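You operate a simulated robot arm through the tools that you are given. There is no shell and no other tool. Be economical: measure what you need, move in short steps, check, and stop when the job is done.

You are at the controls of a simulated robot arm. One attempt, no reset.

TASK
Gauge the blue hose stub from the press and sort it by the display.
Fine: press off before the guard opens; GOOD goes to the blue tray, all else to the orange scrap tray; shut the guard again.
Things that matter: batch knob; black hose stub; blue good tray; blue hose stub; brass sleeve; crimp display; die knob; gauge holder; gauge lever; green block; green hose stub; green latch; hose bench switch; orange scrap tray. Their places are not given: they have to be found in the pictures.

Only the result counts: the job must be done as asked and must still hold three seconds after the hand-in. Knocking over, shifting, dropping, spilling or breaking anything else fails it.

THE ROBOT
A 6-joint arm with a two-finger parallel gripper, fixed in place. Base frame: the origin is at the foot of the arm, x ahead of it, y to its left, z up; the work surface is at about z = 0.8. Units: m, degrees, N and s.
With the tool pointing down near the work surface it reaches from about 0.24 to 0.64 m from the base axis. Its first joint turns from -66.0 to 66.0 degrees. Payload 2.7 kg.
The tool frame sits at the grasp point between the pads (the TCP): z along the fingers, y along the line on which they close. The tips reach 0.023 m beyond it. Largest opening 0.094 m; finger width 0.038, thickness 0.01; the body of the gripper, 0.054 by 0.096 m, starts 0.039 m behind the TCP.
Orientation is told as [roll, pitch, yaw] about the base's x, y, z axes, in that order, counted from this pose: with the fingers straight down and closing along the base's y, the tool's x points along the base's -x, its y along +y and its z along -z.

THE INTERFACE
- The arm moves only by the tool jog_arm. Its arguments are lists of equal length, an entry for each row: "gripper": the closure, from 0 (fully open) to 1 (shut); "translation": the shift along the base's x, y, z in units of 50 mm (1.0 is 50 mm), a list of three; "dr": the turn, a rotation vector about the base's x, y, z in units of 8 degrees (1.0 is 8 degrees), a list of three. In form: {"gripper": [gripper, ...], "translation": [[tx, ty, tz], ...], "dr": [[wx, wy, wz], ...]}. A call has 1 to 10 rows; each row shifts and turns the commanded pose from where the row before left it. A call with a number of a shift or a turn outside -1 to 1 is refused whole. Each row takes 0.2 s and may step no farther than 0.05 m and 8.6 degrees from the row before; otherwise, or with a gripper value out of range, the whole call is refused. A pose out of reach is approached as far as the arm can. The call stops where the force on the tool passes 70 N (or 10 N more than at its start, if that is more) or the arm is blocked; 0.2 s more then pass. Each finger travels about 0.045 m/s and halts on what it meets, pressing with about 36 N; the grip force reading is that of the motor and also rises with nothing between the fingers. The clock runs only during rows and for 0.2 s after the last one: add rows that do not move to give the fingers time. It gives the time, the measured TCP pose, the force on the tool (base axes), the opening and the grip force at its end, in the units of the frame above (readings bear some noise), with the torque about the TCP (base axes, N m) and any sound that the robot's microphone picked up, and new pictures: "views" is both (left out), scene, wrist or none.
- Cameras (640 x 400 px; columns grow to the right, rows downward): "scene" is fixed at [0.0886, -0.4481, 1.3999]; the picture's right is [0.59, -0.81, 0.00], its down [-0.50, -0.36, -0.79] and it looks along [0.64, 0.46, -0.62] (base axes); focal length 248 px, centre (320, 200). "wrist" rides on the gripper at [0.087, 0.016, -0.074] in the tool frame; the picture's right is [-0.18, 0.98, 0.00], its down [-0.58, -0.11, -0.81] and it looks along [-0.79, -0.15, 0.59] (tool axes); focal length 243 px, centre (320, 200).
- pixel_to_xyz(camera, pixels): for up to 12 pixels [column, row] of the newest picture of that camera ("zoom" is the newest enlarged one), the place [x, y, z] in the base frame of the surface seen there, good to about 0.003 m. The clock stands still meanwhile.
- inspect(camera, box): a new picture of the part [left, top, right, bottom] of that camera's present view, enlarged. The clock stands still meanwhile.
- finish_job(): hands the job in; it is judged then, once.

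Keep the steps short. Do not move on a guess: measure, check each grasp and each placing, and mend mistakes. In all there are 80 turns and 200 pictures (those below and enlarged ones count). Leave the gripper open and the arm clear of the work at the hand-in unless told otherwise, and finish with a single line.

The tools are called after "Request:" by a JSON object that holds its "fn" and its "kwargs". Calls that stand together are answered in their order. jog_arm: Moves the arm, as the interface text tells. Its arguments: {"type":"object","properties":{"gripper":{"type":"array"},"translation":{"type":"array"},"dr":{"type":"array"},"views":{"type":"string","enum":["both","scene","wrist","none"]}},"required":["gripper","translation","dr"]} The other tools are called the same way: pixel_to_xyz (camera, pixels) gives the place of the surface under pixels of a picture; inspect (camera, box) takes an enlarged picture of a part of a camera's view; finish_job () hands the job in.

At the start:

```text
time_s: 0.0
eef_pos: [0.4621, -0.0054, 1.1984]
tcp_rot: [0.1, -0.1, -0.1]
wrist_force: [0.4, -1.0, 0.0]
torque: [-0.01, 0.02, 0.0]
finger_gap: 0.0941
grip_force: 0.1
```

scene: 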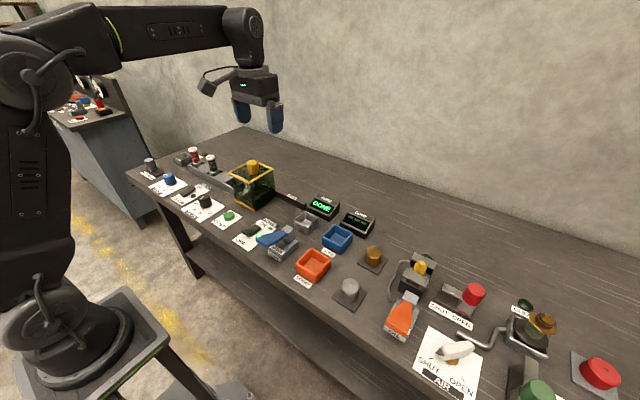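
wrist: 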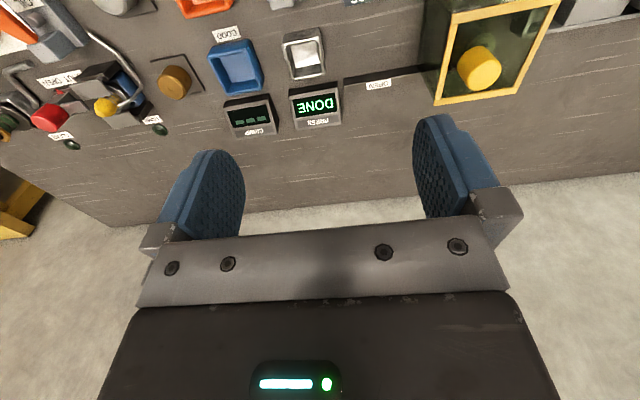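

I see a bench with many devices; the press display reads "DONE". I'll enlarge parts of the scene to identify them.

Request:
{"fn": "inspect", "kwargs": {"camera": "scene", "box": [120, 140, 280, 240]}}

Request:
{"fn": "inspect", "kwargs": {"camera": "scene", "box": [220, 180, 400, 300]}}

Request:
{"fn": "inspect", "kwargs": {"camera": "scene", "box": [370, 240, 640, 400]}}

```text
4.00 times, centred on (200, 190) of scene
```

zoom: 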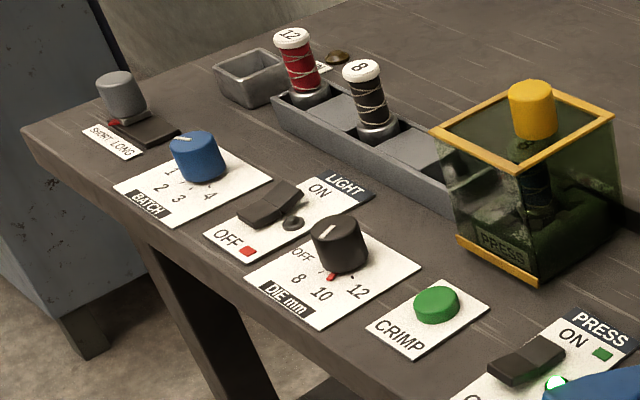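

```text
3.33 times, centred on (310, 240) of scene
```

zoom: 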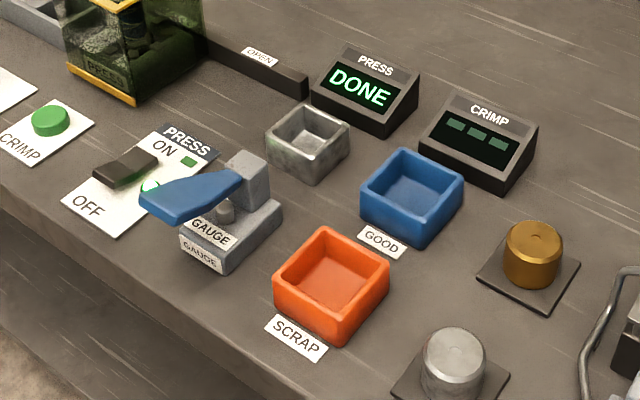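

```text
2.37 times, centred on (505, 320) of scene
```

zoom: 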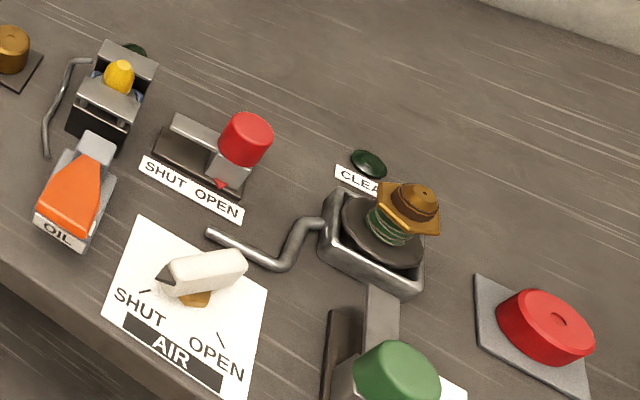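

I'll measure the key items in the scene picture: press switch rocker, guard knob and rim, gauge, trays.

Request:
{"fn": "inspect", "kwargs": {"camera": "scene", "box": [220, 150, 300, 250]}}

Request:
{"fn": "pixel_to_xyz", "kwargs": {"camera": "scene", "pixels": [[252, 162], [252, 168], [255, 210], [235, 198], [273, 170], [245, 230], [259, 227], [270, 237], [290, 235], [281, 243], [305, 221], [303, 206]]}}

Request:
{"fn": "pixel_to_xyz", "kwargs": {"camera": "scene", "pixels": [[313, 267], [336, 240], [195, 150], [211, 156], [283, 253], [250, 232], [257, 221], [284, 253], [307, 232], [306, 213], [297, 222], [317, 222]]}}

```text
4.00 times, centred on (260, 200) of scene
```

zoom: 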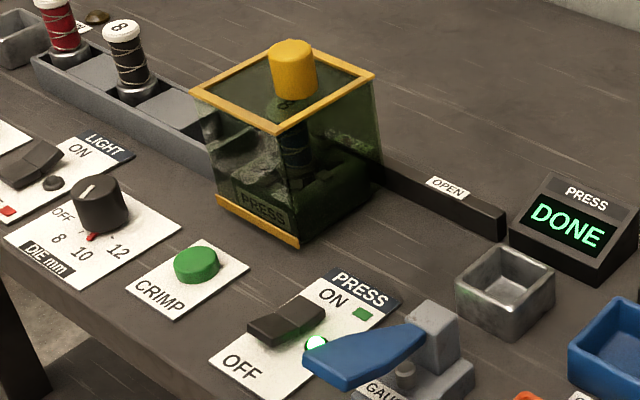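

```text
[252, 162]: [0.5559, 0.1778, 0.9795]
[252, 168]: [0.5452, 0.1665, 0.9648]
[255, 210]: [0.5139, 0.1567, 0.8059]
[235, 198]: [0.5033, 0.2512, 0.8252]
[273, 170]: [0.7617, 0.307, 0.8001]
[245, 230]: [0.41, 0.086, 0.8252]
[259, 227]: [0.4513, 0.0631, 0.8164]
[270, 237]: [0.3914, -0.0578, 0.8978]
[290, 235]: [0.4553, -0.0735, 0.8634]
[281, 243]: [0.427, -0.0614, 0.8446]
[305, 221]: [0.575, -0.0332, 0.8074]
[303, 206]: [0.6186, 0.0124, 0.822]
```

```text
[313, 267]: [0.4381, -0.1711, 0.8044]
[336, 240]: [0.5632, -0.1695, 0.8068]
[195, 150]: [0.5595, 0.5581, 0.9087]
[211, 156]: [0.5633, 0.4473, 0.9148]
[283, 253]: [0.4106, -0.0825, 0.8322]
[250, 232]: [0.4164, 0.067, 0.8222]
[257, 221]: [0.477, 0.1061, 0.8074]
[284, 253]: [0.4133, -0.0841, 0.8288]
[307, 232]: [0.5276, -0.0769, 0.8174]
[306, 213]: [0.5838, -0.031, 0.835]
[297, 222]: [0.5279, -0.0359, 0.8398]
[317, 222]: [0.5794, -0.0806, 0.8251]
```

Now I measure on the newest zoom: rocker ends (265,330),(305,308); OFF/ON labels; rail; guard rim corners.

Request:
{"fn": "pixel_to_xyz", "kwargs": {"camera": "zoom", "pixels": [[262, 328], [275, 322], [290, 312], [305, 308], [318, 318], [240, 368], [333, 298], [390, 185], [500, 220], [300, 243], [220, 200], [375, 150]]}}

Request:
{"fn": "pixel_to_xyz", "kwargs": {"camera": "zoom", "pixels": [[195, 92], [277, 130], [370, 76], [295, 50], [280, 85], [310, 85], [505, 285], [505, 320], [430, 320], [405, 370], [440, 365], [340, 365]]}}

```text
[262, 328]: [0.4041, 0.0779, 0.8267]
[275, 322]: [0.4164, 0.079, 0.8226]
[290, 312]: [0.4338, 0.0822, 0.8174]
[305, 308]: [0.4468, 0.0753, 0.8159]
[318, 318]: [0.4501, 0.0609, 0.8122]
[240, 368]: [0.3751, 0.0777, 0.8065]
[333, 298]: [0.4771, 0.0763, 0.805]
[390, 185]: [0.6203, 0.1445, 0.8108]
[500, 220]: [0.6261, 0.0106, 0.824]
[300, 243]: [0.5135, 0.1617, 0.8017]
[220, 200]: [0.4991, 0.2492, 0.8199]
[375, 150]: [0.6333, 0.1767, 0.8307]
```

```text
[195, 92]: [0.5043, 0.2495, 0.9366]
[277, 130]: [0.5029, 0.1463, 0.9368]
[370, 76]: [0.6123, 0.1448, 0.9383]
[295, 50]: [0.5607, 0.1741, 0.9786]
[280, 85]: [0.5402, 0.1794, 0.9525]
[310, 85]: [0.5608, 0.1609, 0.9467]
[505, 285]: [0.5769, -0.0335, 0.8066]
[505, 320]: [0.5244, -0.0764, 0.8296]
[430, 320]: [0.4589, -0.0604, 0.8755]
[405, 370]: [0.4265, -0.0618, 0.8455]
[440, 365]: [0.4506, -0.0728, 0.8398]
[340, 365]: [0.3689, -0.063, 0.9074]
```

The rocker's OFF end (x≈0.405, y≈0.078, z≈0.827) stands up, so it is ON. I move above it with the fingers shut, looking at the press and gauge on the way.

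Request:
{"fn": "jog_arm", "kwargs": {"gripper": [1, 1, 1, 1, 1, 1], "translation": [[-0.35, 0.5, -0.6], [-0.35, 0.5, -0.6], [-0.35, 0.5, -0.6], [-0.29, 0.17, -0.6], [0, 0, -0.5], [0, 0, 0]], "dr": [[0, 0, 0], [0, 0, 0], [0, 0, 0], [0, 0, 0], [0, 0, 0], [0, 0, 0]]}}

```text
time_s: 1.4
eef_pos: [0.3961, 0.0781, 1.0516]
tcp_rot: [-0.1, -0.1, 0.0]
wrist_force: [-0.2, 0.1, -1.1]
torque: [0.05, -0.02, 0.04]
finger_gap: 0.0
grip_force: 33.6
```

scene: 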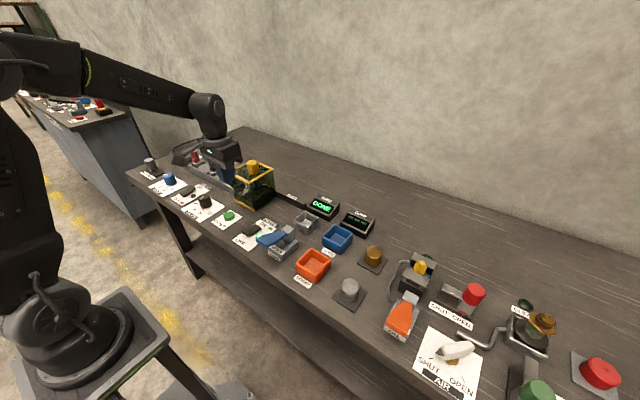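
wrist: 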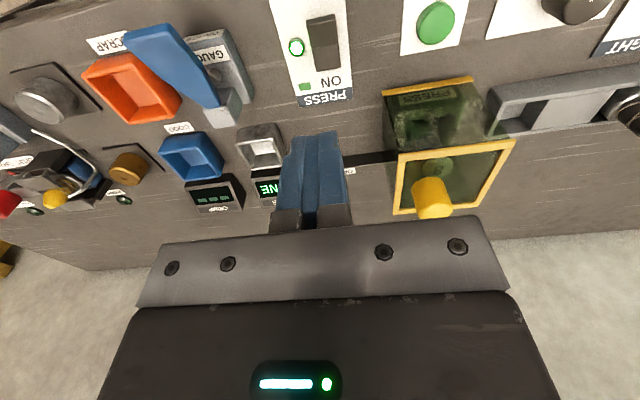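

The press guard and gauge are in view. I enlarge them.

Request:
{"fn": "inspect", "kwargs": {"camera": "wrist", "box": [370, 60, 530, 220]}}

Request:
{"fn": "inspect", "kwargs": {"camera": "wrist", "box": [80, 10, 360, 210]}}

Request:
{"fn": "pixel_to_xyz", "kwargs": {"camera": "wrist", "pixels": [[322, 70], [326, 62], [316, 20], [437, 160], [440, 110], [430, 185], [260, 145], [220, 110]]}}

```text
2.50 times, centred on (450, 140) of wrist
```

zoom: 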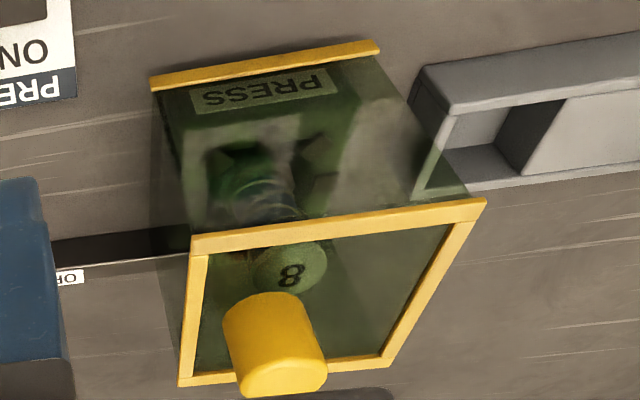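

```text
2.00 times, centred on (220, 110) of wrist
```

zoom: 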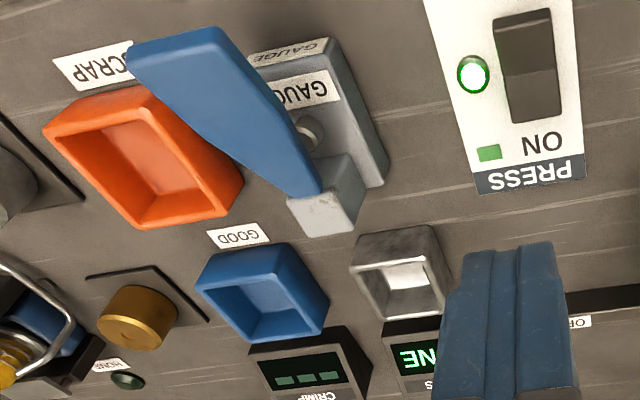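

```text
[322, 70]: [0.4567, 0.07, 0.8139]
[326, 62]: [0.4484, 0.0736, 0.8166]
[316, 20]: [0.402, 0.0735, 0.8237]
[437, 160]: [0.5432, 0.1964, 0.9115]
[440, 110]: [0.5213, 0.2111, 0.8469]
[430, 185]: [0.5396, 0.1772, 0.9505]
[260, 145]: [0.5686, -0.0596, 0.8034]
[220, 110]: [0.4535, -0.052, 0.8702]
```

Stub in the press has an "8" top, seen through the guard at about (0.543, 0.196, 0.911). First the switch: descend over its OFF end to just above contact.

Request:
{"fn": "jog_arm", "kwargs": {"gripper": [1, 1, 1, 1, 1], "translation": [[0.1, -0.06, -0.9], [0, 0, -0.9], [0, 0, -0.9], [0, 0, -0.9], [0, 0, 0]], "dr": [[0, 0, 0], [0, 0, 0], [0, 0, 0], [0, 0, 0], [0, 0, 0]]}}

```text
time_s: 2.6
eef_pos: [0.4007, 0.0748, 0.8727]
tcp_rot: [0.0, -0.1, 0.0]
wrist_force: [-0.5, -0.8, 0.4]
torque: [0.01, -0.01, -0.02]
finger_gap: 0.0
grip_force: 35.7
```

scene: 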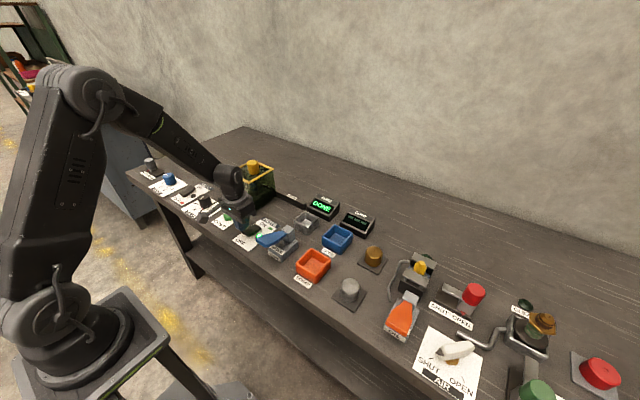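
wrist: 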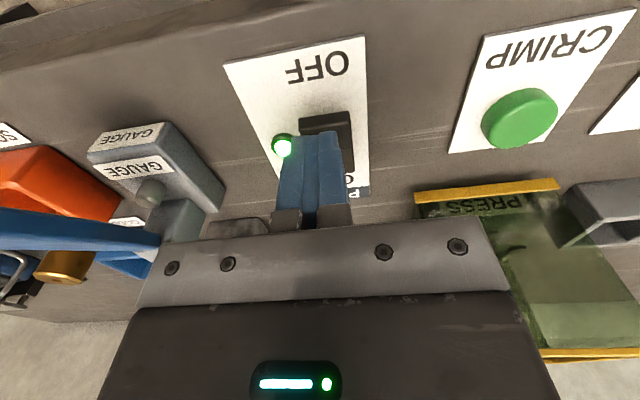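

Aligned over the OFF end. Press down in small steps.

Request:
{"fn": "jog_arm", "kwargs": {"gripper": [1, 1, 1, 1, 1], "translation": [[-0.08, 0, -0.3], [0, 0, -0.2], [0, 0, -0.12], [0, 0, -0.08], [0, 0, 0]], "dr": [[0, 0, 0], [0, 0, 0], [0, 0, 0], [0, 0, 0], [0, 0, 0]]}}

```text
time_s: 3.8
eef_pos: [0.3957, 0.0755, 0.8395]
tcp_rot: [0.0, -0.3, 0.0]
wrist_force: [-26.2, -5.3, 62.4]
torque: [-0.11, -0.6, -0.06]
finger_gap: 0.0
grip_force: 36.4
```

scene: 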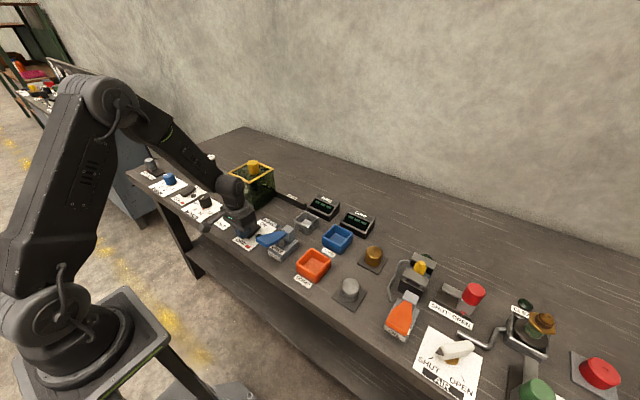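
wrist: 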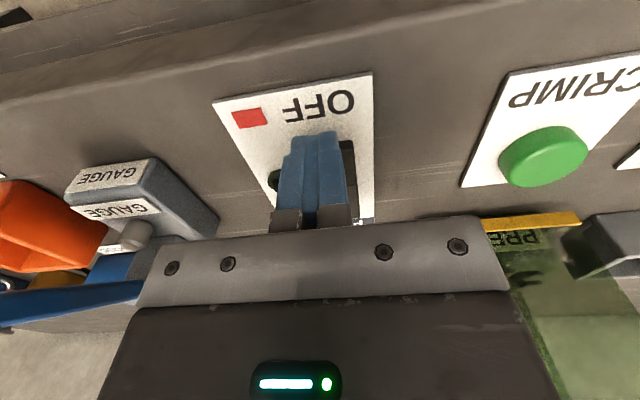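

Flag is red at OFF and the press display went dark. Rise and move over behind the guard knob with the gripper opening.

Request:
{"fn": "jog_arm", "kwargs": {"gripper": [1, 1, 0.5, 0, 0, 0, 0, 0, 0], "translation": [[0, 0, 0.8], [0, 0, 1], [0, 0, 1], [0, 0, 1], [0.6, 0.5, 0.5], [0.6, 0.5, 0], [0.6, 0.5, 0], [0.6, 0.5, 0], [0, 0, 0]], "dr": [[0, 0, 0], [0, 0, 0], [0, 0, 0], [0, 0, 0], [0, 0, 0], [0, 0, 0], [0, 0, 0], [0, 0, 0], [0, 0, 0]]}}

```text
time_s: 5.8
eef_pos: [0.5158, 0.1769, 1.0536]
tcp_rot: [-0.1, -0.1, -0.1]
wrist_force: [0.2, 0.1, -0.4]
torque: [0.01, -0.01, -0.03]
finger_gap: 0.0941
grip_force: 0.0
```

scene: 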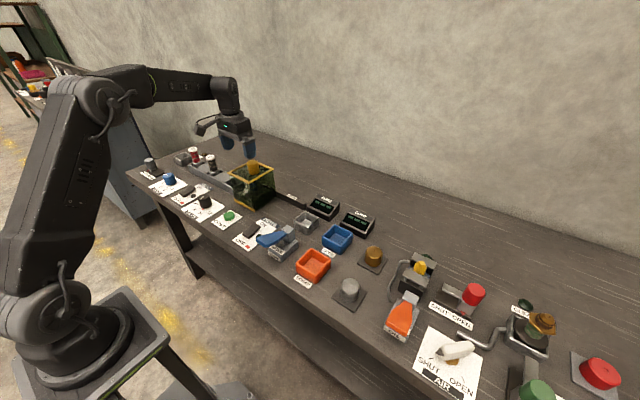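
wrist: 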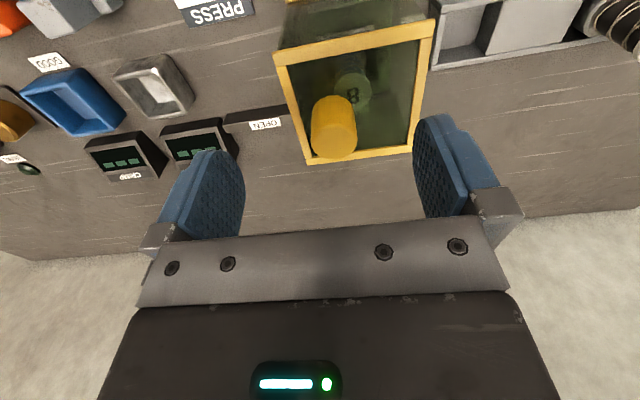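

Request:
{"fn": "pixel_to_xyz", "kwargs": {"camera": "wrist", "pixels": [[334, 140], [316, 140], [353, 140], [334, 128], [334, 155], [333, 105], [278, 58], [432, 25], [308, 160], [408, 148], [353, 95], [264, 124]]}}

Request:
{"fn": "inspect", "kwargs": {"camera": "wrist", "box": [240, 0, 480, 180]}}

```text
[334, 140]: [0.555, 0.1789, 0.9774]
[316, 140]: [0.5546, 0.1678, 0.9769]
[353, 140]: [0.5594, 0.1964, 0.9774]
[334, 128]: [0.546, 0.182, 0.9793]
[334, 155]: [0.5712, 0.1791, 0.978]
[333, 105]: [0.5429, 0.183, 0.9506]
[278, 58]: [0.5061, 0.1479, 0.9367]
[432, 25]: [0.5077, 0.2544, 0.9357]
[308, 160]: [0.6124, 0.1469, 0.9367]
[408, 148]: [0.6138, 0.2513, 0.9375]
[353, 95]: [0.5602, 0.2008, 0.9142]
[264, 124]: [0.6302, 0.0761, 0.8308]
```

```text
2.22 times, centred on (360, 90) of wrist
```

zoom: 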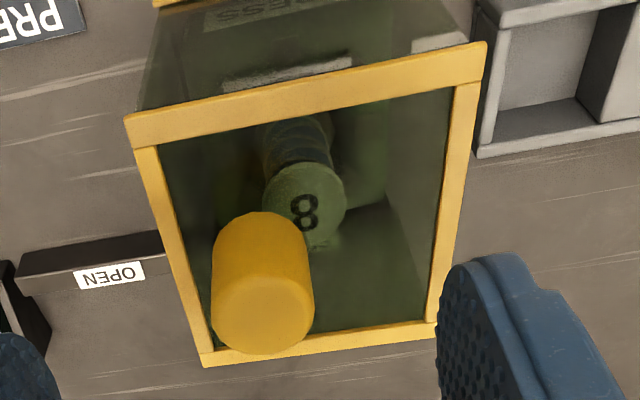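

Knob centre ≈ (0.559, 0.181), top 0.978. Move above it, then down so tips stay just over the rim (0.937).

Request:
{"fn": "jog_arm", "kwargs": {"gripper": [0, 0, 0, 0.3, 0.55, 0.8, 1, 1], "translation": [[0.86, 0.08, 0], [0, 0, -0.87], [0, 0, -0.85], [0, 0, 0], [0, 0, 0], [0, 0, 0], [0, 0, 0], [0, 0, 0]], "dr": [[0, 0, 0], [0, 0, 0], [0, 0, 0], [0, 0, 0], [0, 0, 0], [0, 0, 0], [0, 0, 0], [0, 0, 0]]}}

```text
time_s: 7.6
eef_pos: [0.56, 0.1792, 0.9661]
tcp_rot: [-0.1, -0.1, 0.0]
wrist_force: [-0.6, -1.6, -1.1]
torque: [0.4, -0.19, 0.1]
finger_gap: 0.0377
grip_force: 44.4
```

scene: 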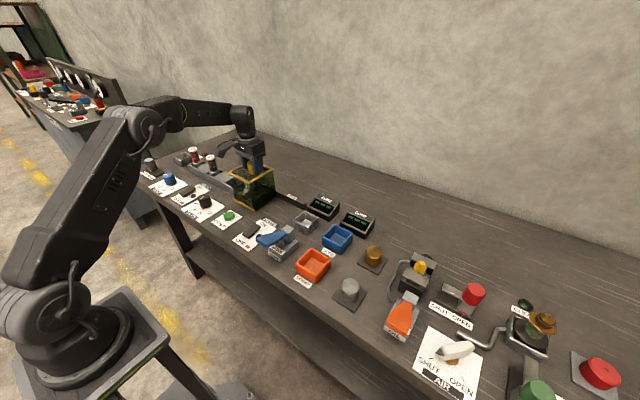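
wrist: 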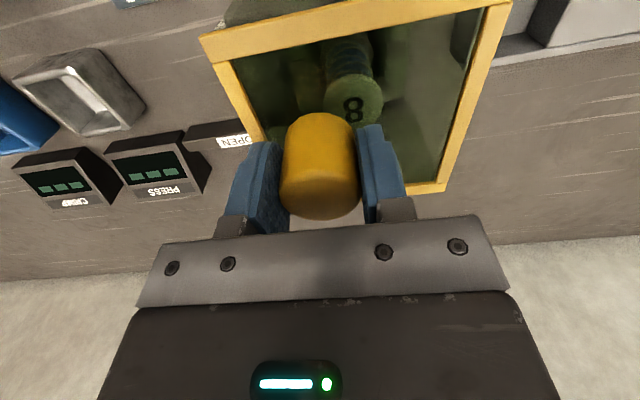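

Knob held (gap 0.038). Slide it toward OPEN (−y) in short steps, first a few.

Request:
{"fn": "jog_arm", "kwargs": {"gripper": [1, 1, 1, 1, 1], "translation": [[0, -0.15, 0], [0, -0.3, 0], [0, -0.4, 0], [0, -0.4, 0], [0, 0, 0]], "dr": [[0, 0, 0], [0, 0, 0], [0, 0, 0], [0, 0, 0], [0, 0, 0]]}}

```text
time_s: 8.8
eef_pos: [0.5604, 0.1163, 0.9671]
tcp_rot: [-0.1, -0.1, 0.0]
wrist_force: [6.2, -0.2, -7.3]
torque: [0.88, -0.2, 0.05]
finger_gap: 0.0377
grip_force: 45.3
```

scene: 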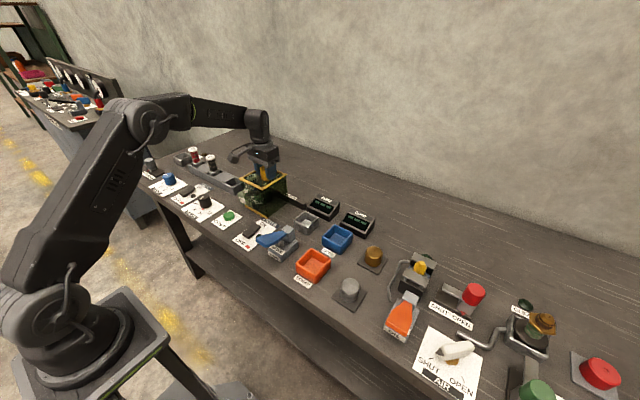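
wrist: 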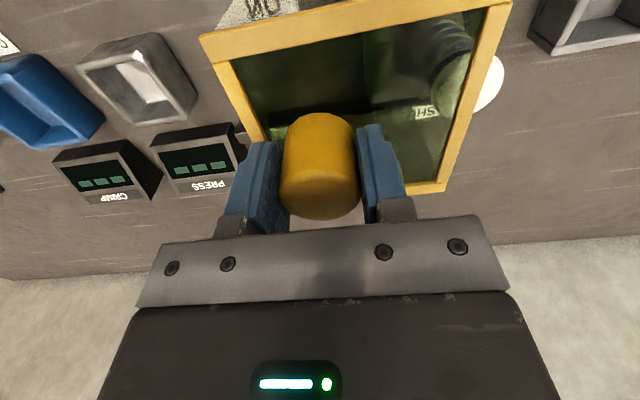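

Guard slides smoothly; the stub stays. Continue to the stop.

Request:
{"fn": "jog_arm", "kwargs": {"gripper": [1, 1, 1, 1, 1], "translation": [[0, -0.4, 0], [0, -0.4, 0], [0, -0.3, 0], [0, -0.2, 0], [0, 0, 0]], "dr": [[0, 0, 0], [0, 0, 0], [0, 0, 0], [0, 0, 0], [0, 0, 0]]}}

```text
time_s: 10.0
eef_pos: [0.5592, 0.0552, 0.9669]
tcp_rot: [0.1, -0.1, 0.2]
wrist_force: [4.3, 22.2, -4.3]
torque: [-0.89, 0.85, -0.44]
finger_gap: 0.0376
grip_force: 45.2
```

scene: 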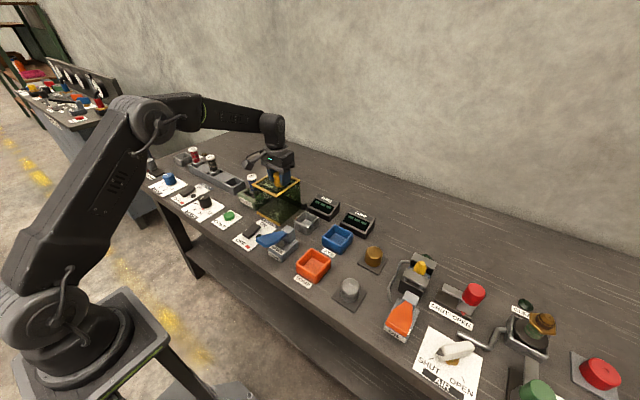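
wrist: 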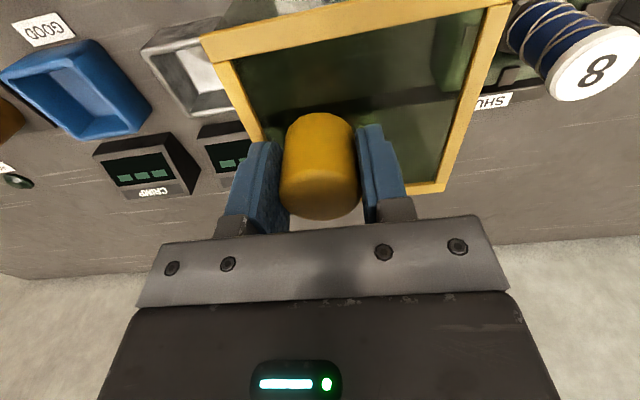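

The stop is reached (22 N), and the blue stub "8" is free. Relieve, release, rise, and shift left to look at the stub.

Request:
{"fn": "jog_arm", "kwargs": {"gripper": [1, 0.7, 0.4, 0.3, 0.3, 0.3, 0.3, 0.3], "translation": [[0, 0.07, 0], [0, 0, 0], [0, 0, 0], [0, 0, 0.5], [0, 0, 0.9], [-0.8, 0.7, 0.5], [-0.6, 0.9, 0], [0, 0.9, 0]], "dr": [[0, 0, 0], [0, 0, 0], [0, 0, 0], [0, 0, 0], [0, 0, 0], [0, 0, 0], [0, 0, 0], [0, 0, 0]]}}

```text
refused: row 6 steps farther than a row can; nothing moved
```

Request:
{"fn": "jog_arm", "kwargs": {"gripper": [1, 0.7, 0.4, 0.3, 0.3, 0.3, 0.3, 0.3, 0.3], "translation": [[0, 0.07, 0], [0, 0, 0], [0, 0, 0], [0, 0, 0.5], [0, 0, 0.9], [-0.6, 0.5, 0.5], [-0.6, 0.7, 0], [0, 0.9, 0], [0, 0, 0]], "dr": [[0, 0, 0], [0, 0, 0], [0, 0, 0], [0, 0, 0], [0, 0, 0], [0, 0, 0], [0, 0, 0], [0, 0, 0], [0, 0, 0]]}}

```text
time_s: 12.0
eef_pos: [0.5001, 0.162, 1.0608]
tcp_rot: [-0.1, -0.1, 0.1]
wrist_force: [0.1, -0.1, 0.1]
torque: [-0.01, 0.01, 0.03]
finger_gap: 0.0657
grip_force: 0.1
```

scene: 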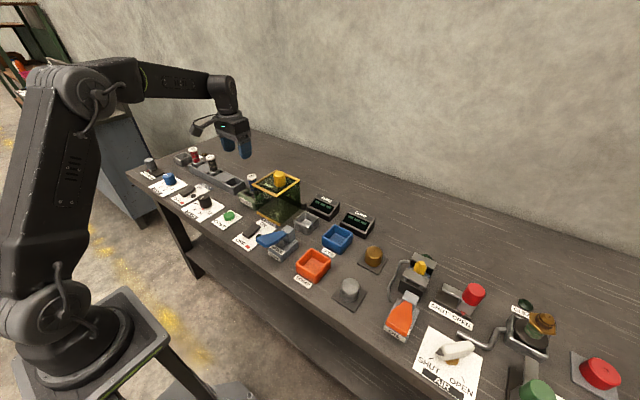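
wrist: 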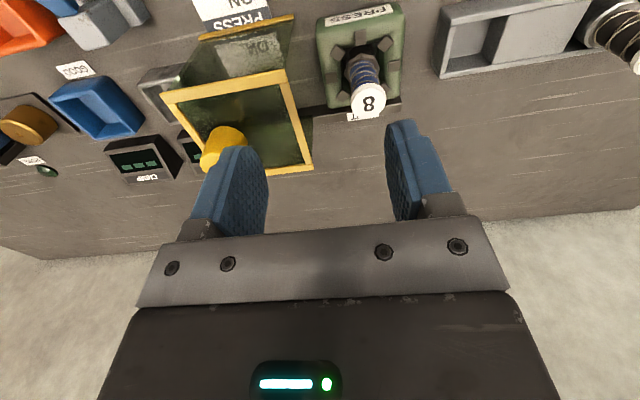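

Request:
{"fn": "inspect", "kwargs": {"camera": "wrist", "box": [280, 0, 440, 130]}}

Request:
{"fn": "pixel_to_xyz", "kwargs": {"camera": "wrist", "pixels": [[368, 99], [352, 99], [385, 99], [368, 114], [368, 86], [365, 70], [360, 55], [320, 30], [400, 20], [305, 168], [280, 75], [165, 75]]}}

Request:
{"fn": "inspect", "kwargs": {"camera": "scene", "box": [220, 160, 340, 270]}}

```text
3.08 times, centred on (360, 65) of wrist
```

zoom: 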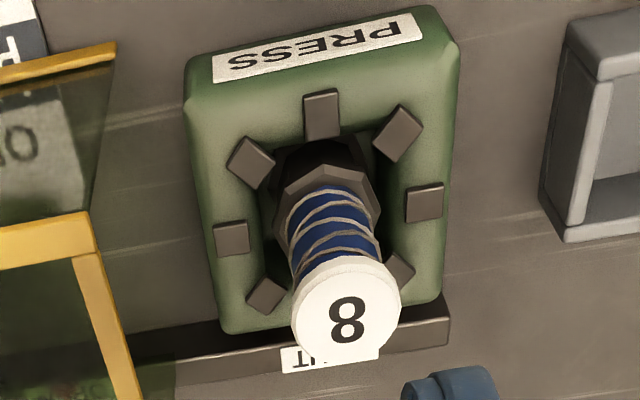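

```text
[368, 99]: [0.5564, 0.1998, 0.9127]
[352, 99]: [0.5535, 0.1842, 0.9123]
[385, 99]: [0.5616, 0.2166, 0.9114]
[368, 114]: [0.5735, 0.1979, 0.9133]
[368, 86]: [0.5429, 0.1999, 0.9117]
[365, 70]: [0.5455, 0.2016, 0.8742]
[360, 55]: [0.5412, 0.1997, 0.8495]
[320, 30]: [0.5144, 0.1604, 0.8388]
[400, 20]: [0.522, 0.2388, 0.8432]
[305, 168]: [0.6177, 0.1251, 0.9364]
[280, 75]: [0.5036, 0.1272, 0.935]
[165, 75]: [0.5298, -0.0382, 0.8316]
```

```text
3.64 times, centred on (280, 215) of scene
```

zoom: 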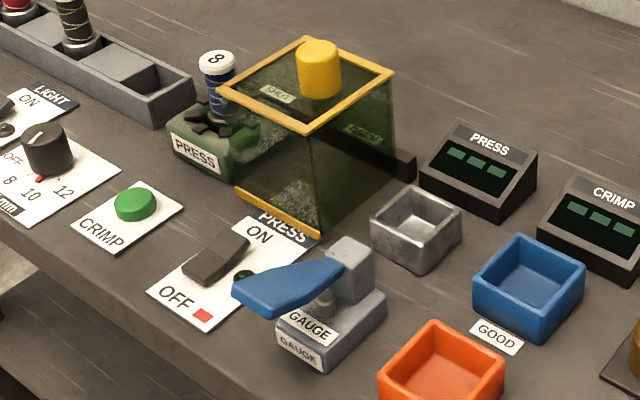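

Stub axis ≈ (0.557, 0.200), cap top 0.913, press top 0.84. Go over it and descend to TCP z≈0.880.

Request:
{"fn": "jog_arm", "kwargs": {"gripper": [0.3, 0.3, 0.3, 0.3, 0.3, 0.3, 0.3], "translation": [[0.57, 0.38, 0], [0.57, 0.38, 0], [0, 0, -0.8], [0, 0, -0.8], [0, 0, -0.8], [0, 0, -0.8], [0, 0, 0]], "dr": [[0, 0, 0], [0, 0, 0], [0, 0, 0], [0, 0, 0], [0, 0, 0], [0, 0, 0], [0, 0, 0]]}}

```text
time_s: 13.6
eef_pos: [0.5562, 0.199, 0.9003]
tcp_rot: [0.0, 0.0, 0.1]
wrist_force: [-0.7, 0.0, 0.5]
torque: [0.0, 0.01, 0.0]
finger_gap: 0.0657
grip_force: 0.0
```

scene: 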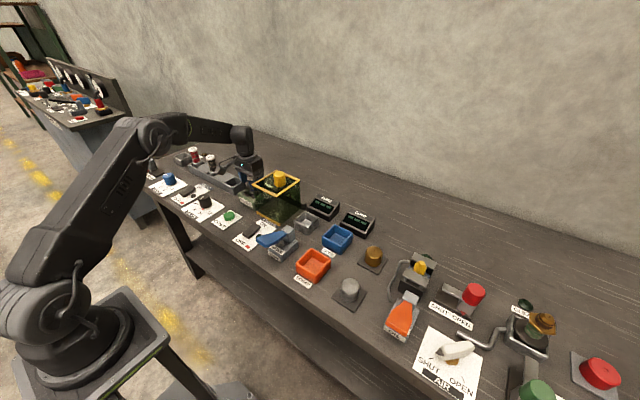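
wrist: 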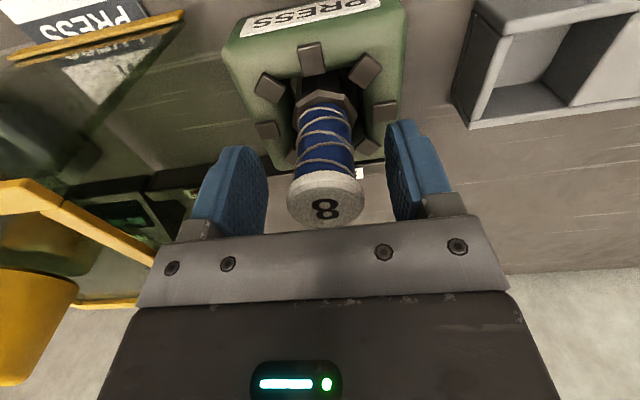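

Stub is centred between the pads. Down 18 mm and close.

Request:
{"fn": "jog_arm", "kwargs": {"gripper": [0.3, 0.3, 0.5, 0.7, 0.9, 1, 1, 1], "translation": [[0, 0, -0.36], [0, 0, 0], [0, 0, 0], [0, 0, 0], [0, 0, 0], [0, 0, 0], [0, 0, 0], [0, 0, 0]], "dr": [[0, 0, 0], [0, 0, 0], [0, 0, 0], [0, 0, 0], [0, 0, 0], [0, 0, 0], [0, 0, 0], [0, 0, 0]], "views": "wrist"}}

```text
time_s: 15.4
eef_pos: [0.5568, 0.1974, 0.8823]
tcp_rot: [0.0, -0.1, 0.0]
wrist_force: [0.8, 0.9, 1.8]
torque: [0.02, -0.05, -0.02]
finger_gap: 0.035
grip_force: 35.8
```

wrist: 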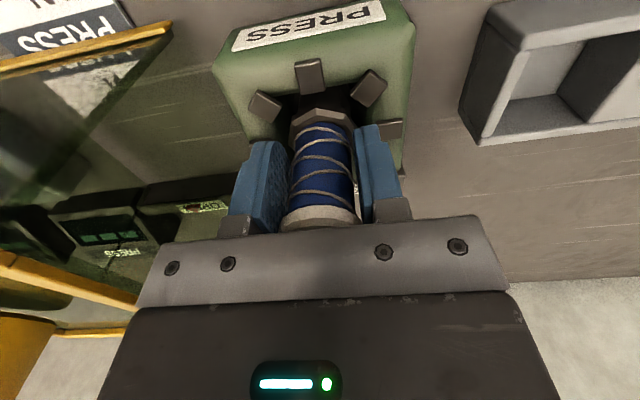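

Gripped (gap 0.035). Lift straight up slowly.

Request:
{"fn": "jog_arm", "kwargs": {"gripper": [1, 1, 1, 1, 1, 1, 1], "translation": [[0, 0, 0.3], [0, 0, 0.5], [0, 0, 0.7], [0, 0, 0.7], [0, 0, 0.7], [0, 0, 0.7], [0, 0, 0]], "dr": [[0, 0, 0], [0, 0, 0], [0, 0, 0], [0, 0, 0], [0, 0, 0], [0, 0, 0], [0, 0, 0]]}}

Request:
{"fn": "inspect", "kwargs": {"camera": "scene", "box": [200, 90, 320, 230]}}

```text
time_s: 17.0
eef_pos: [0.557, 0.1986, 1.0645]
tcp_rot: [-0.1, -0.1, 0.0]
wrist_force: [0.2, -0.4, -2.9]
torque: [-0.02, 0.01, -0.02]
finger_gap: 0.0347
grip_force: 35.8
```

scene: 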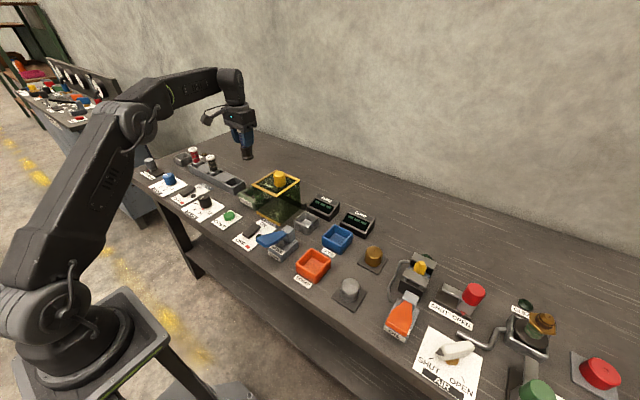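
wrist: 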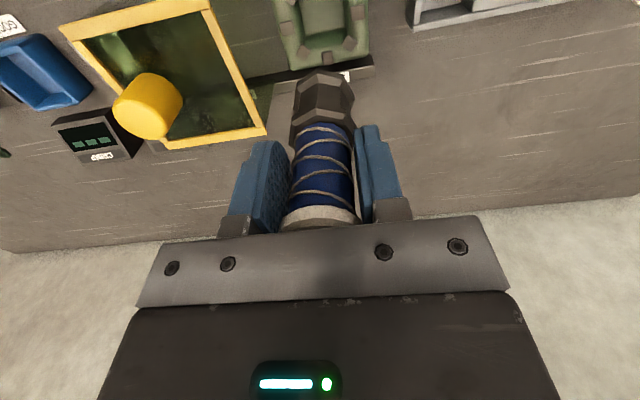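

```text
2.86 times, centred on (260, 160) of scene
```

zoom: 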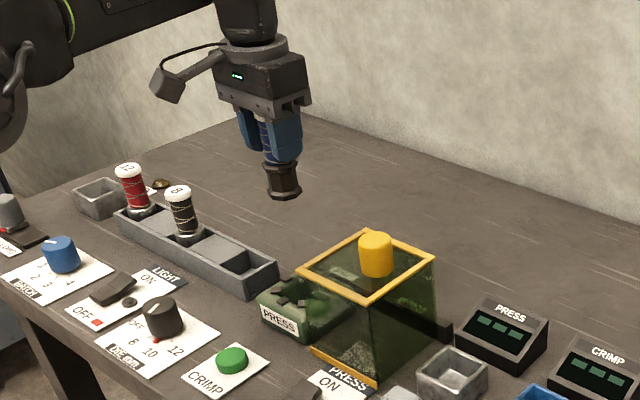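

Measure the stub's bottom, and the steel box in the scene zoom.

Request:
{"fn": "pixel_to_xyz", "kwargs": {"camera": "zoom", "pixels": [[283, 196], [272, 192], [298, 192], [283, 165], [283, 185]]}}

Request:
{"fn": "inspect", "kwargs": {"camera": "scene", "box": [250, 190, 360, 270]}}

```text
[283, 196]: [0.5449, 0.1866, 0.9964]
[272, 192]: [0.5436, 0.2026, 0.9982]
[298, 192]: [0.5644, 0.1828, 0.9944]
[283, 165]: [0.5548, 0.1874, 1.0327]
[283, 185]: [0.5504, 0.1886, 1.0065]
```

```text
5.00 times, centred on (305, 230) of scene
```

zoom: 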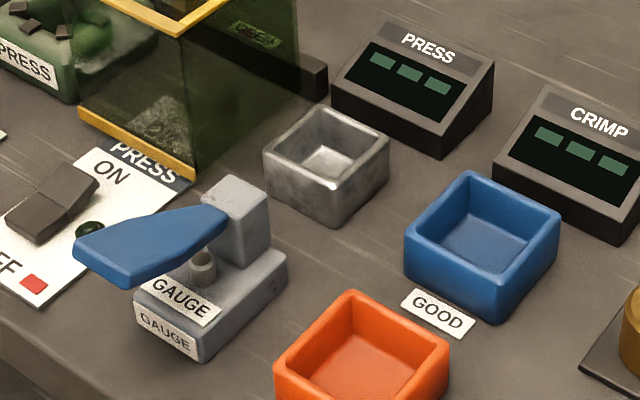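

Stub bottom is ~0.069 below TCP. Measure the steel holder's rim and floor, plus both trays.

Request:
{"fn": "pixel_to_xyz", "kwargs": {"camera": "zoom", "pixels": [[325, 110], [268, 148], [385, 140], [335, 183], [325, 160], [320, 150], [488, 245], [478, 175], [410, 222], [556, 212], [495, 275], [350, 365]]}}

Request:
{"fn": "pixel_to_xyz", "kwargs": {"camera": "zoom", "pixels": [[325, 200], [340, 225], [270, 195], [388, 175], [355, 295], [280, 365], [444, 342], [370, 345], [205, 265], [90, 240], [130, 280], [160, 250]]}}

```text
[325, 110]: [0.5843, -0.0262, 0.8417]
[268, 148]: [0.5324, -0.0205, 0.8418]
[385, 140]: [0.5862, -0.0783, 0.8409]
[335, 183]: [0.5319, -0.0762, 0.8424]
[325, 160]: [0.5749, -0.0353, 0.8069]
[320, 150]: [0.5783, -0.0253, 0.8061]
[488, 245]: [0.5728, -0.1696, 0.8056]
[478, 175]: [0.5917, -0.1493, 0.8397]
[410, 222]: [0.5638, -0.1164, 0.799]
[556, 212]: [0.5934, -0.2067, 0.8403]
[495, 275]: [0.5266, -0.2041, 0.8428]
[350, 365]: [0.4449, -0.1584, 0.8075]
```

```text
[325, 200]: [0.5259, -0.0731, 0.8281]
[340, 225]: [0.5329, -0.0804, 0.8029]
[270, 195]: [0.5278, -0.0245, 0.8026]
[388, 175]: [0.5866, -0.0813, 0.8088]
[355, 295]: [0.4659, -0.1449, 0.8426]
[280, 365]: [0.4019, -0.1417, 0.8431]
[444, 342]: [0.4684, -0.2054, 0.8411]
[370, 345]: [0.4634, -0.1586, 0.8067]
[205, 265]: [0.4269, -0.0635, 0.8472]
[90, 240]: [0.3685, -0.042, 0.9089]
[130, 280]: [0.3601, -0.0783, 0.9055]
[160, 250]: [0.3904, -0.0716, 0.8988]
```

Holder centre (0.558, −0.050), floor 0.806, rim 0.842. Carry the stub above the guard knob height and over to the holder.

Request:
{"fn": "jog_arm", "kwargs": {"gripper": [1, 1, 1, 1, 1, 1, 1, 1, 1], "translation": [[0, 0, 0.7], [0, -0.7, 0], [0, -0.8, 0], [0, -0.8, 0], [0, -0.8, 0], [0, -0.8, 0], [0, -0.7, 0], [0, -0.37, 0], [0.02, 0, 0]], "dr": [[0, 0, 0], [0, 0, 0], [0, 0, 0], [0, 0, 0], [0, 0, 0], [0, 0, 0], [0, 0, 0], [0, 0, 0], [0, 0, 0]]}}

```text
time_s: 19.0
eef_pos: [0.5573, -0.05, 1.0982]
tcp_rot: [0.0, -0.2, 0.0]
wrist_force: [-0.6, 0.8, -2.5]
torque: [-0.02, -0.01, 0.03]
finger_gap: 0.0351
grip_force: 36.1
```

scene: 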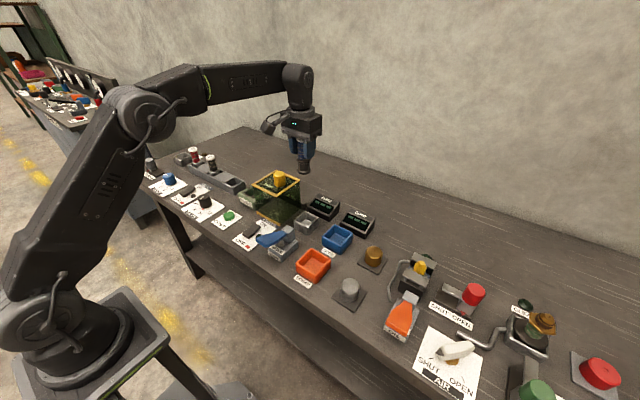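
wrist: 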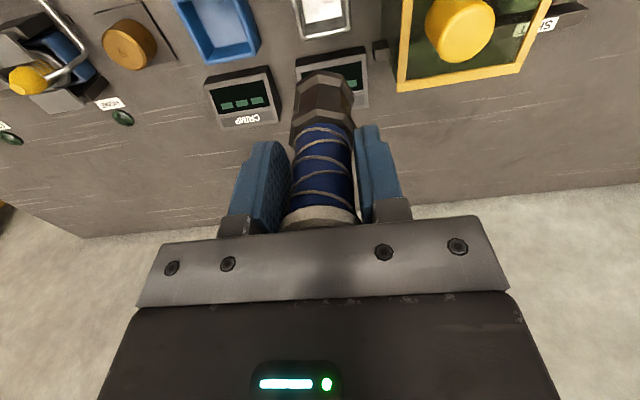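

Lower to just above the rim (TCP 0.925) and check.

Request:
{"fn": "jog_arm", "kwargs": {"gripper": [1, 1, 1, 1, 1, 1], "translation": [[0, 0, -0.8], [0, 0, -0.8], [0, 0, -0.8], [0, 0, -0.6], [0, 0, -0.46], [0, 0, 0]], "dr": [[0, 0, 0], [0, 0, 0], [0, 0, 0], [0, 0, 0], [0, 0, 0], [0, 0, 0]], "views": "wrist"}}

Request:
{"fn": "inspect", "kwargs": {"camera": "scene", "box": [250, 150, 370, 270]}}

Request:
{"fn": "inspect", "kwargs": {"camera": "wrist", "box": [220, 0, 420, 140]}}

```text
time_s: 20.4
eef_pos: [0.5586, -0.05, 0.9259]
tcp_rot: [0.1, -0.2, 0.1]
wrist_force: [-0.3, -0.7, -3.4]
torque: [-0.02, 0.03, 0.03]
finger_gap: 0.035
grip_force: 36.2
```

wrist: 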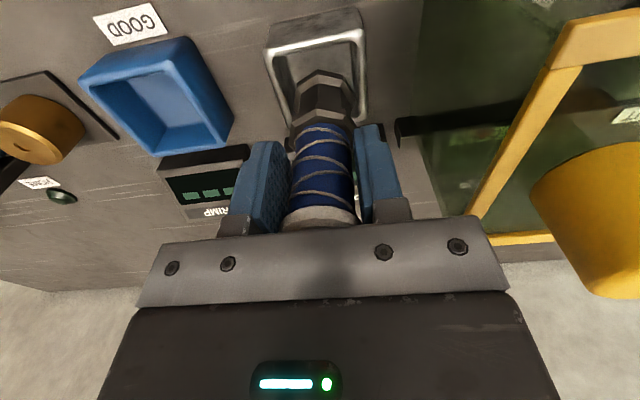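

```text
3.33 times, centred on (310, 210) of scene
```

zoom: 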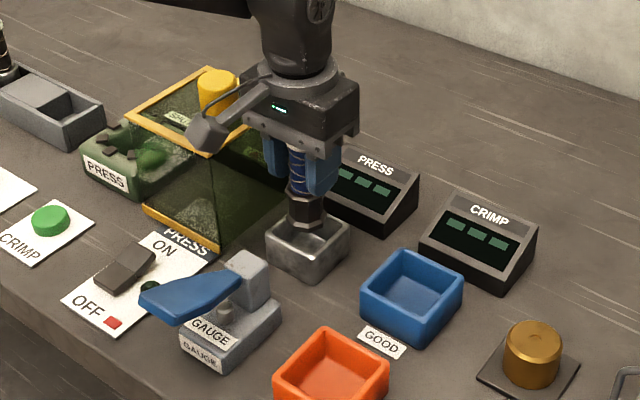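

```text
2.86 times, centred on (320, 70) of wrist
```

zoom: 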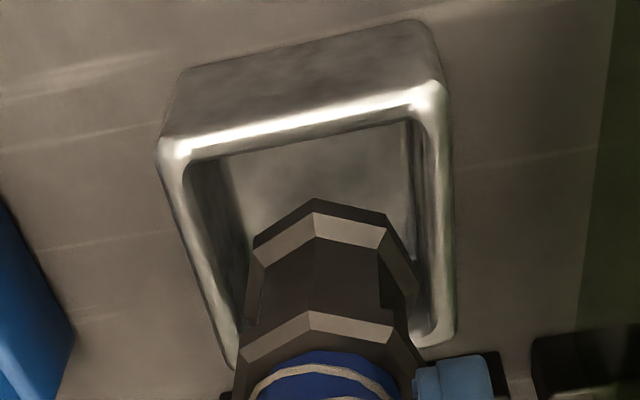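

Aligned with the holder. Lower gently to the floor.

Request:
{"fn": "jog_arm", "kwargs": {"gripper": [1, 1, 1, 1, 1, 1], "translation": [[0, 0, -0.3], [0, 0, -0.3], [0, 0, -0.2], [0, 0, -0.1], [0, 0, -0.06], [0, 0, 0]], "dr": [[0, 0, 0], [0, 0, 0], [0, 0, 0], [0, 0, 0], [0, 0, 0], [0, 0, 0]], "views": "wrist"}}

Request:
{"fn": "inspect", "kwargs": {"camera": "scene", "box": [250, 150, 370, 270]}}

```text
time_s: 21.8
eef_pos: [0.5607, -0.05, 0.8834]
tcp_rot: [-0.1, -0.8, 0.1]
wrist_force: [-10.9, 5.7, 40.5]
torque: [-0.08, 0.13, -0.03]
finger_gap: 0.035
grip_force: 36.2
```

wrist: 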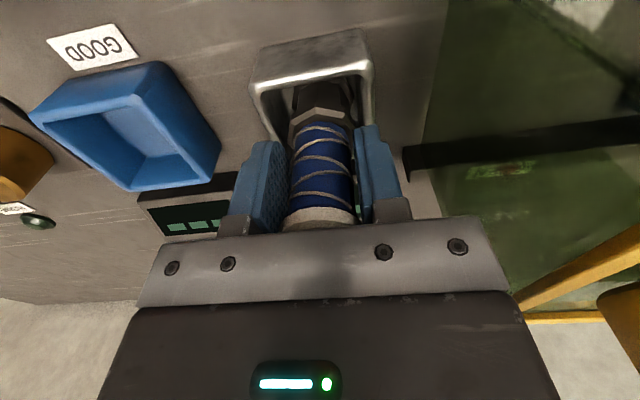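

```text
3.33 times, centred on (310, 210) of scene
```

zoom: 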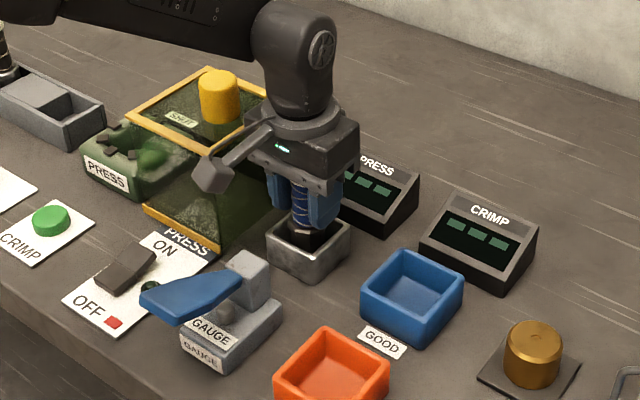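

Bottomed out (contact at 0.883). Relieve 4 mm, then open and check it stands.

Request:
{"fn": "jog_arm", "kwargs": {"gripper": [1, 0.8, 0.6, 0.45, 0.3, 0.3, 0.3], "translation": [[0, 0, 0.07], [0, 0, 0], [0, 0, 0], [0, 0, 0], [0, 0, 0], [0, 0, 0], [0, 0, 0]], "dr": [[0, 0, 0], [0, 0, 0], [0, 0, 0], [0, 0, 0], [0, 0, 0], [0, 0, 0], [0, 0, 0]], "views": "wrist"}}

```text
time_s: 23.4
eef_pos: [0.5578, -0.0492, 0.881]
tcp_rot: [0.0, -0.1, 0.0]
wrist_force: [0.7, 1.0, -0.4]
torque: [0.0, -0.02, 0.01]
finger_gap: 0.0655
grip_force: 0.1
```

wrist: 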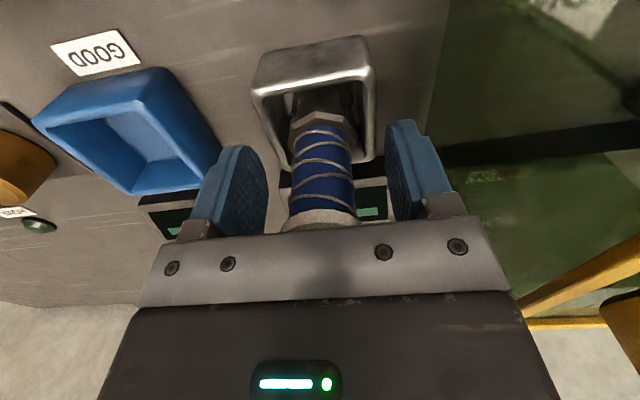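

The stub stands alone, centred. Rise, then back over the gauge lever, closing the fingers.

Request:
{"fn": "jog_arm", "kwargs": {"gripper": [0.3, 0.3, 0.3, 0.3, 0.6, 0.9, 1, 1, 1], "translation": [[0, 0, 0.5], [0, 0, 0.9], [0, 0, 0.9], [0, 0, 0.7], [-0.9, 0, 0], [-0.9, -0.2, 0], [-0.9, 0, 0], [-0.9, 0, 0], [0, 0, 0]], "dr": [[0, 0, 0], [0, 0, 0], [0, 0, 0], [0, 0, 0], [0, 0, 0], [0, 0, 0], [0, 0, 0], [0, 0, 0], [0, 0, 0]]}}

Request:
{"fn": "inspect", "kwargs": {"camera": "scene", "box": [220, 170, 390, 290]}}

```text
time_s: 25.4
eef_pos: [0.3774, -0.0607, 1.0317]
tcp_rot: [0.0, -0.1, 0.0]
wrist_force: [-0.8, -0.2, -0.7]
torque: [0.0, 0.02, 0.0]
finger_gap: 0.0
grip_force: 36.2
```

scene: 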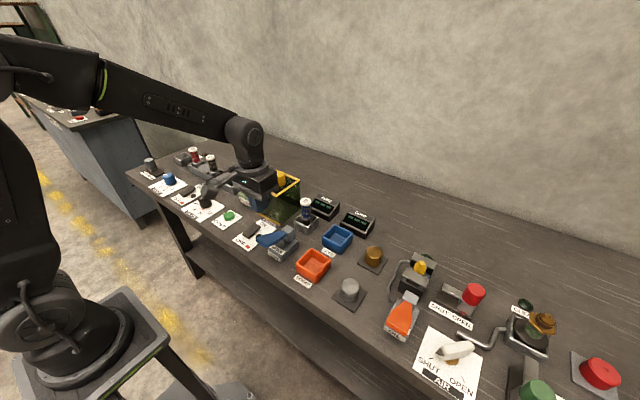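
wrist: 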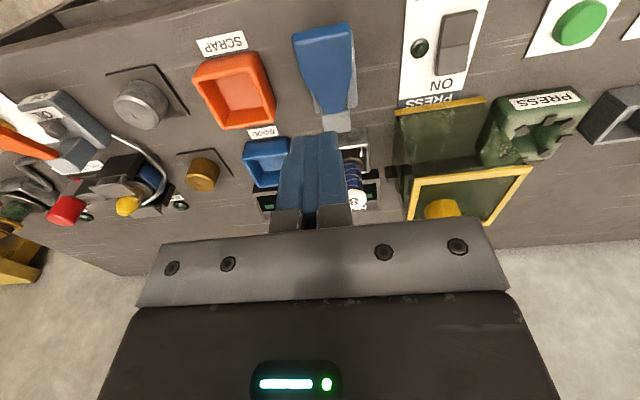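

```text
3.33 times, centred on (305, 230) of scene
```

zoom: 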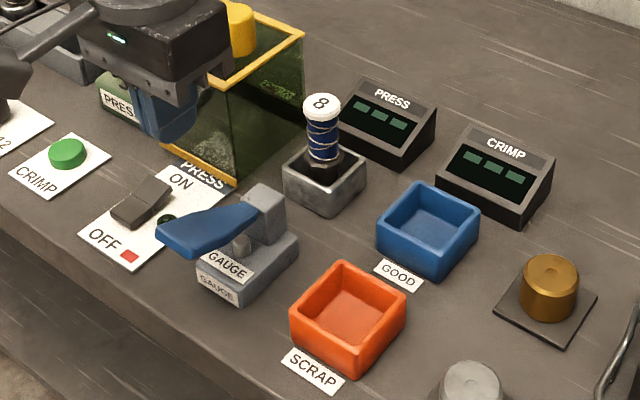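

Request:
{"fn": "pixel_to_xyz", "kwargs": {"camera": "wrist", "pixels": [[322, 30], [322, 50], [325, 70], [330, 95], [300, 40], [352, 40], [335, 118]]}}

```text
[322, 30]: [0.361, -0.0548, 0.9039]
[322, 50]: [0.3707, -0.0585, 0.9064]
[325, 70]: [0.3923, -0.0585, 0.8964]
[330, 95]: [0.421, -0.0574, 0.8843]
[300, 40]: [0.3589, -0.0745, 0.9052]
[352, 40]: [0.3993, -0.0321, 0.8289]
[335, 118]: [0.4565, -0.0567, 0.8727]
```

Lever top at x≈0.375 is z≈0.905, centre y≈−0.060. Come down to contact and press in small steps.

Request:
{"fn": "jog_arm", "kwargs": {"gripper": [1, 1, 1, 1, 1, 1, 1], "translation": [[-0.04, 0, -0.9], [0, 0, -0.9], [0, 0, -0.3], [0, 0, -0.2], [0, 0, -0.2], [0, 0, -0.2], [0, 0, 0]], "dr": [[0, 0, 0], [0, 0, 0], [0, 0, 0], [0, 0, 0], [0, 0, 0], [0, 0, 0], [0, 0, 0]]}}

Request:
{"fn": "inspect", "kwargs": {"camera": "scene", "box": [220, 170, 390, 290]}}

```text
time_s: 27.0
eef_pos: [0.3746, -0.06, 0.8968]
tcp_rot: [0.0, 0.0, 0.0]
wrist_force: [-1.0, -0.8, 3.1]
torque: [0.0, 0.08, -0.02]
finger_gap: 0.0
grip_force: 36.1
```

scene: 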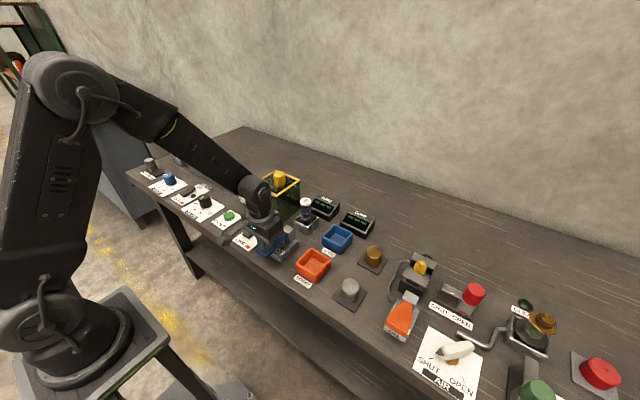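
wrist: 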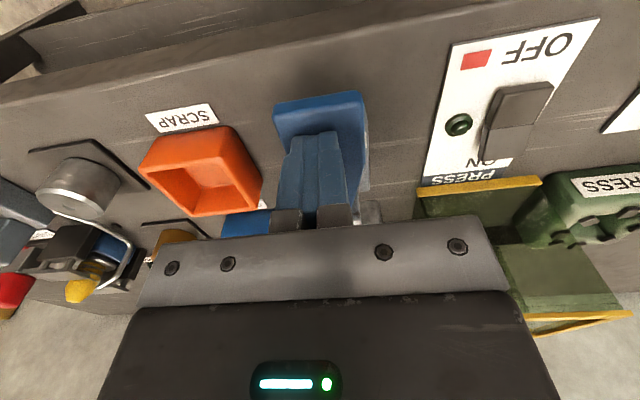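

```text
3.33 times, centred on (305, 230) of scene
```

zoom: 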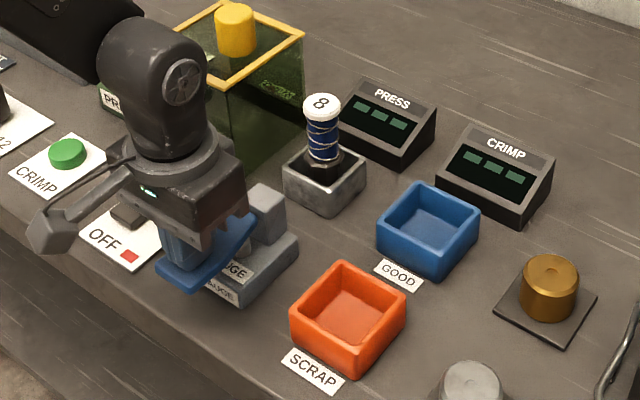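

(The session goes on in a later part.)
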